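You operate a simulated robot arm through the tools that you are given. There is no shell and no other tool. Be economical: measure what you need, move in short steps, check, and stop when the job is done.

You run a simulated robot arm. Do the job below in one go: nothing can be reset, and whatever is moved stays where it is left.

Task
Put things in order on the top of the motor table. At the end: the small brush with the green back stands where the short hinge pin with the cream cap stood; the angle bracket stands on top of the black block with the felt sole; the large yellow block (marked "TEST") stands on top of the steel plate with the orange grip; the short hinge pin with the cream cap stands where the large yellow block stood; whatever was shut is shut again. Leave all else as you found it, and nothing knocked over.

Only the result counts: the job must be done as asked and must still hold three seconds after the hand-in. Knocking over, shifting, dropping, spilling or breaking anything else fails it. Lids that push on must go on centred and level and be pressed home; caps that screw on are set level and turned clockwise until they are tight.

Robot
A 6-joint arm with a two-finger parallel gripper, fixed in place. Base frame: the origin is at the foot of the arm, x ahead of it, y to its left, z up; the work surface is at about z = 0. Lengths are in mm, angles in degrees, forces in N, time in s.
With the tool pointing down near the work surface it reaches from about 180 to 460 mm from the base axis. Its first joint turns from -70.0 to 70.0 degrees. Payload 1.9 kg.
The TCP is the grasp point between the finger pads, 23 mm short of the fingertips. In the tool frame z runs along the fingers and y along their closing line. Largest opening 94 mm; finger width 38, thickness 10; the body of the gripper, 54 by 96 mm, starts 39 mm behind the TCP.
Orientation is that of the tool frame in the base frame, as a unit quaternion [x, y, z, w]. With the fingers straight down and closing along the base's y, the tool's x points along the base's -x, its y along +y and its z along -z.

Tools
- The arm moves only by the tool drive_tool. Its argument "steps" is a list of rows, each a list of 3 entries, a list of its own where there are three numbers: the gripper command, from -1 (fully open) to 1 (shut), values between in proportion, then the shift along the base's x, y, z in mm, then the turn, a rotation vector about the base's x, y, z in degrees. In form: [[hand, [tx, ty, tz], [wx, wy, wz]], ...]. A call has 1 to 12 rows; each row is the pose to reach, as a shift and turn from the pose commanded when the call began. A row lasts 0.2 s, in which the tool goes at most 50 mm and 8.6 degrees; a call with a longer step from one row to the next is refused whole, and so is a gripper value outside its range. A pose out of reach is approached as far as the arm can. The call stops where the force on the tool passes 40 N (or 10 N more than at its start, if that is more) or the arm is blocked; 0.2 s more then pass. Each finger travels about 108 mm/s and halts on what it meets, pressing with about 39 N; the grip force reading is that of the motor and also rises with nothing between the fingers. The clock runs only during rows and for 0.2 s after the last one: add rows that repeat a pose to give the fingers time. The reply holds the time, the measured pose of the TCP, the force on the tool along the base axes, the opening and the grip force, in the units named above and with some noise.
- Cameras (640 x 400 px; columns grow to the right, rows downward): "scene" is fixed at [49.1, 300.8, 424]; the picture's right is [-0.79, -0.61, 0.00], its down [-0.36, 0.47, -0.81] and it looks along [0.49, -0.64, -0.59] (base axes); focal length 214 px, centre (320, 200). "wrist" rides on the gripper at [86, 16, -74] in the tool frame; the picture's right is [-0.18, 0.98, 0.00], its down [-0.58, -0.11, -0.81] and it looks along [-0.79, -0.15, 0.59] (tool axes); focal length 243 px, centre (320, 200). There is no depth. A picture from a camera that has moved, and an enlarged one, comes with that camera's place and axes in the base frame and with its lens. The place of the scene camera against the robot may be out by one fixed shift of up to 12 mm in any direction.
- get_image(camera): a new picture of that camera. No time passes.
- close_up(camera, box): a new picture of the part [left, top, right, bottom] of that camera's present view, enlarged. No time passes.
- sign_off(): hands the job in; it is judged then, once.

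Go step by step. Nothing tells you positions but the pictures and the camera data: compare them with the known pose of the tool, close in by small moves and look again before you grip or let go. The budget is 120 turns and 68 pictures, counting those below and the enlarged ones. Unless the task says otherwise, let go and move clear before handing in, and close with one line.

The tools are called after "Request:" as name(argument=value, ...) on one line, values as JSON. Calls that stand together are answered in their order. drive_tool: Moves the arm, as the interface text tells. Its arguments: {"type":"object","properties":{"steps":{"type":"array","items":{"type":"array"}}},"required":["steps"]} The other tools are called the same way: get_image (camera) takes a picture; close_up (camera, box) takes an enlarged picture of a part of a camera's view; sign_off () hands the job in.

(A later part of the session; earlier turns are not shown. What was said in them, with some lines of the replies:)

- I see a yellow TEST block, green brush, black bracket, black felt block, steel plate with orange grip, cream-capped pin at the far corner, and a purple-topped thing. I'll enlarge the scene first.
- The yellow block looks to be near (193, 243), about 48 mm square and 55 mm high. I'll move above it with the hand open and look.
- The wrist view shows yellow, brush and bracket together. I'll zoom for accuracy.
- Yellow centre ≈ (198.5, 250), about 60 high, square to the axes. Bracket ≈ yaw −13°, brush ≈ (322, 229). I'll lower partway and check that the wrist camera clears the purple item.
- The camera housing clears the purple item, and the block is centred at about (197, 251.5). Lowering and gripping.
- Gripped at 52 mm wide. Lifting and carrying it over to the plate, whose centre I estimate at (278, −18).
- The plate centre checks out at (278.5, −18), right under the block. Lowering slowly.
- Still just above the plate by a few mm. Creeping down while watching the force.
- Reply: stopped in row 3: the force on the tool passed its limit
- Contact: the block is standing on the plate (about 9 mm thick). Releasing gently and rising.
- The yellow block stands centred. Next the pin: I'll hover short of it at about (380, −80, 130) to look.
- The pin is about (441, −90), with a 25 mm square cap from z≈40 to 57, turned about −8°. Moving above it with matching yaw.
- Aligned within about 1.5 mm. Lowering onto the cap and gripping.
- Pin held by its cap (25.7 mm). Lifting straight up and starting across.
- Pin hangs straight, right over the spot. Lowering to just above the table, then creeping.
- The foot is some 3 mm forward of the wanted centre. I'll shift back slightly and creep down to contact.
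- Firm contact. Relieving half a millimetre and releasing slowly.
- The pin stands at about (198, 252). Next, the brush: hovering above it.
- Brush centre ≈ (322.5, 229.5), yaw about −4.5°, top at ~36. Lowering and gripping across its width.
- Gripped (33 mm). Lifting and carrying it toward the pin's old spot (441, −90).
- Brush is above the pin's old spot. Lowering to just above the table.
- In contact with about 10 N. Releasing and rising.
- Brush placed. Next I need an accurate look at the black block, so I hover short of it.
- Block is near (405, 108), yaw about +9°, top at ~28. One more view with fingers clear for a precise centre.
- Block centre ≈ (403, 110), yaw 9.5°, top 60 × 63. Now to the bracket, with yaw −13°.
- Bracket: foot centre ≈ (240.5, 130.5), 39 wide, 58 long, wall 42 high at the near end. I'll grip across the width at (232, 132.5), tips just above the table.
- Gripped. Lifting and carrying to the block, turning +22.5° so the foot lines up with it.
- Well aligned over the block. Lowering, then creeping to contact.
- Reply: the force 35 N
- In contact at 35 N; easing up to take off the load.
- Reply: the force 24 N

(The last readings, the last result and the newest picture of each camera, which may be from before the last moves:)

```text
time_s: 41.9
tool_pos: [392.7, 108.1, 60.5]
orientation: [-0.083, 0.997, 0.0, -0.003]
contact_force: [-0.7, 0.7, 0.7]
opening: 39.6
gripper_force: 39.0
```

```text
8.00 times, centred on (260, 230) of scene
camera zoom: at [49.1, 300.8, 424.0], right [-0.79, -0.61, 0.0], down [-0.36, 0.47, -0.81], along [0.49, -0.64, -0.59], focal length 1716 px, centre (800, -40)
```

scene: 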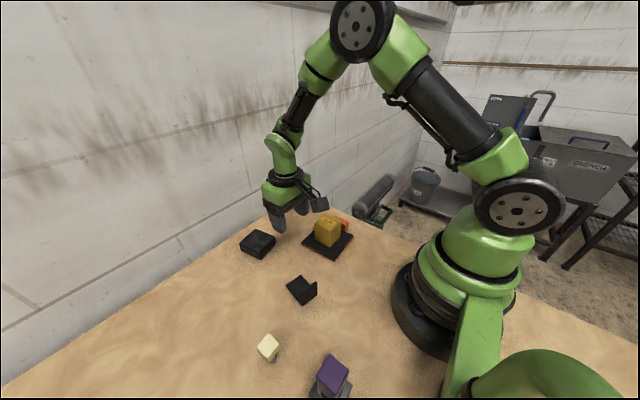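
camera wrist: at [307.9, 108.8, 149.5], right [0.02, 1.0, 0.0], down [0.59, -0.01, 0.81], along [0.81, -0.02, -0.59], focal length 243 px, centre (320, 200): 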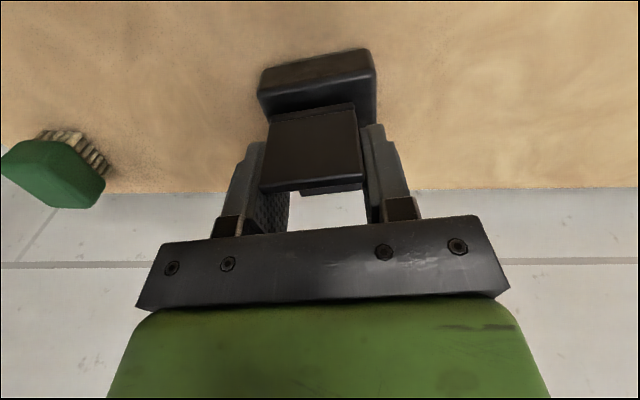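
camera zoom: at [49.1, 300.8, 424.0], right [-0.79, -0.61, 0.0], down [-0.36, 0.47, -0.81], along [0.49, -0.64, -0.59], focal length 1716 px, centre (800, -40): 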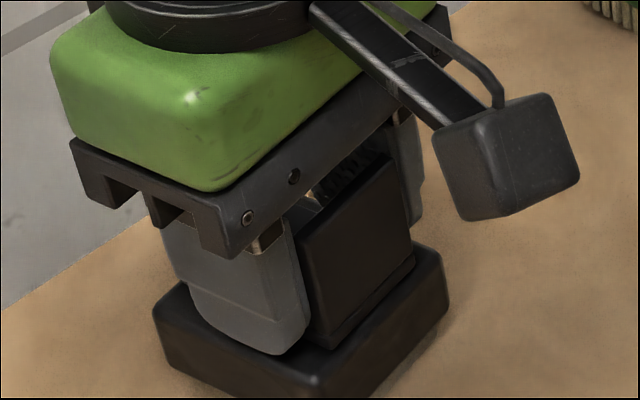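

Load is off and the bracket rests on the block. Releasing and rising.

Request:
drive_tool(steps=[[0.4, [0, 0, 0], [0, 0, 0]], [0.1, [0, 0, 0], [0, 0, 0]], [-0.2, [0, 0, 0], [0, 0, 0]], [-0.2, [0, 0, 0], [0, 0, 0]], [-0.2, [0, 0, 15], [0, 0, 0]], [-0.2, [0, 0, 50], [0, 0, 0]], [-0.2, [0, 0, 90], [0, 0, 0]], [-0.2, [-20, 0, 120], [0, 0, 0]], [-0.2, [-60, 0, 140], [0, 0, 0]], [-0.2, [-60, 0, 140], [0, 0, 0]]])

Request:
close_up(camera="scene", box=[220, 180, 380, 280])

Request:
get_image(camera="wrist")

Request:
close_up(camera="scene", box=[200, 275, 400, 400])

```text
time_s: 44.0
tool_pos: [336.6, 110.3, 198.1]
orientation: [-0.083, 0.997, 0.0, -0.001]
contact_force: [0.7, 0.0, -0.1]
opening: 56.5
gripper_force: 0.1
```

```text
4.00 times, centred on (300, 230) of scene
camera zoom: at [49.1, 300.8, 424.0], right [-0.79, -0.61, 0.0], down [-0.36, 0.47, -0.81], along [0.49, -0.64, -0.59], focal length 858 px, centre (400, 80)
```

zoom: 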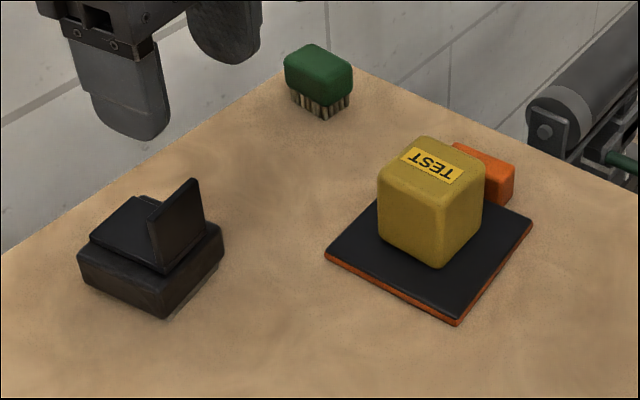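

```text
25 pictures are left
camera wrist: at [249.5, 110.9, 271.6], right [0.02, 1.0, 0.0], down [0.59, -0.01, 0.81], along [0.81, -0.02, -0.59], focal length 243 px, centre (320, 200)
```

wrist: 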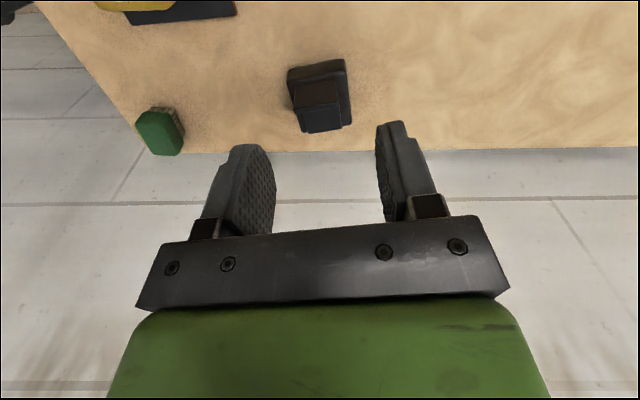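

```text
3.20 times, centred on (300, 338) of scene
camera zoom: at [49.1, 300.8, 424.0], right [-0.79, -0.61, 0.0], down [-0.36, 0.47, -0.81], along [0.49, -0.64, -0.59], focal length 686 px, centre (384, -240)
```

zoom: 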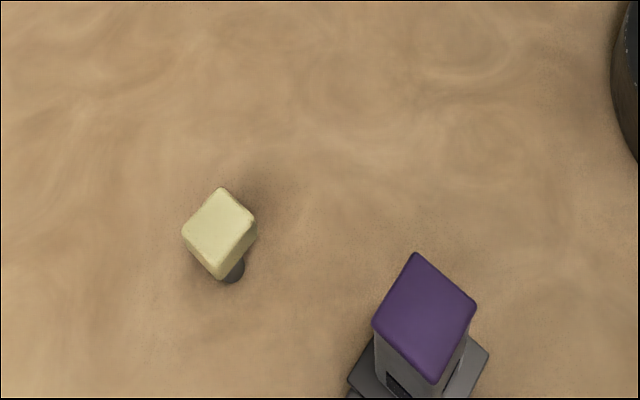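

All four items stand where asked, the plate and black block haven't shifted, the purple item is untouched, and the hand is clear. Nothing I saw was opened, so there is nothing to shut; handing in.

Request:
sign_off()

```text
The job is handed in.
```

The job is handed in: the brush stands where the pin was, the pin where the yellow block was, the yellow block on the plate and the bracket on the felt-soled block.
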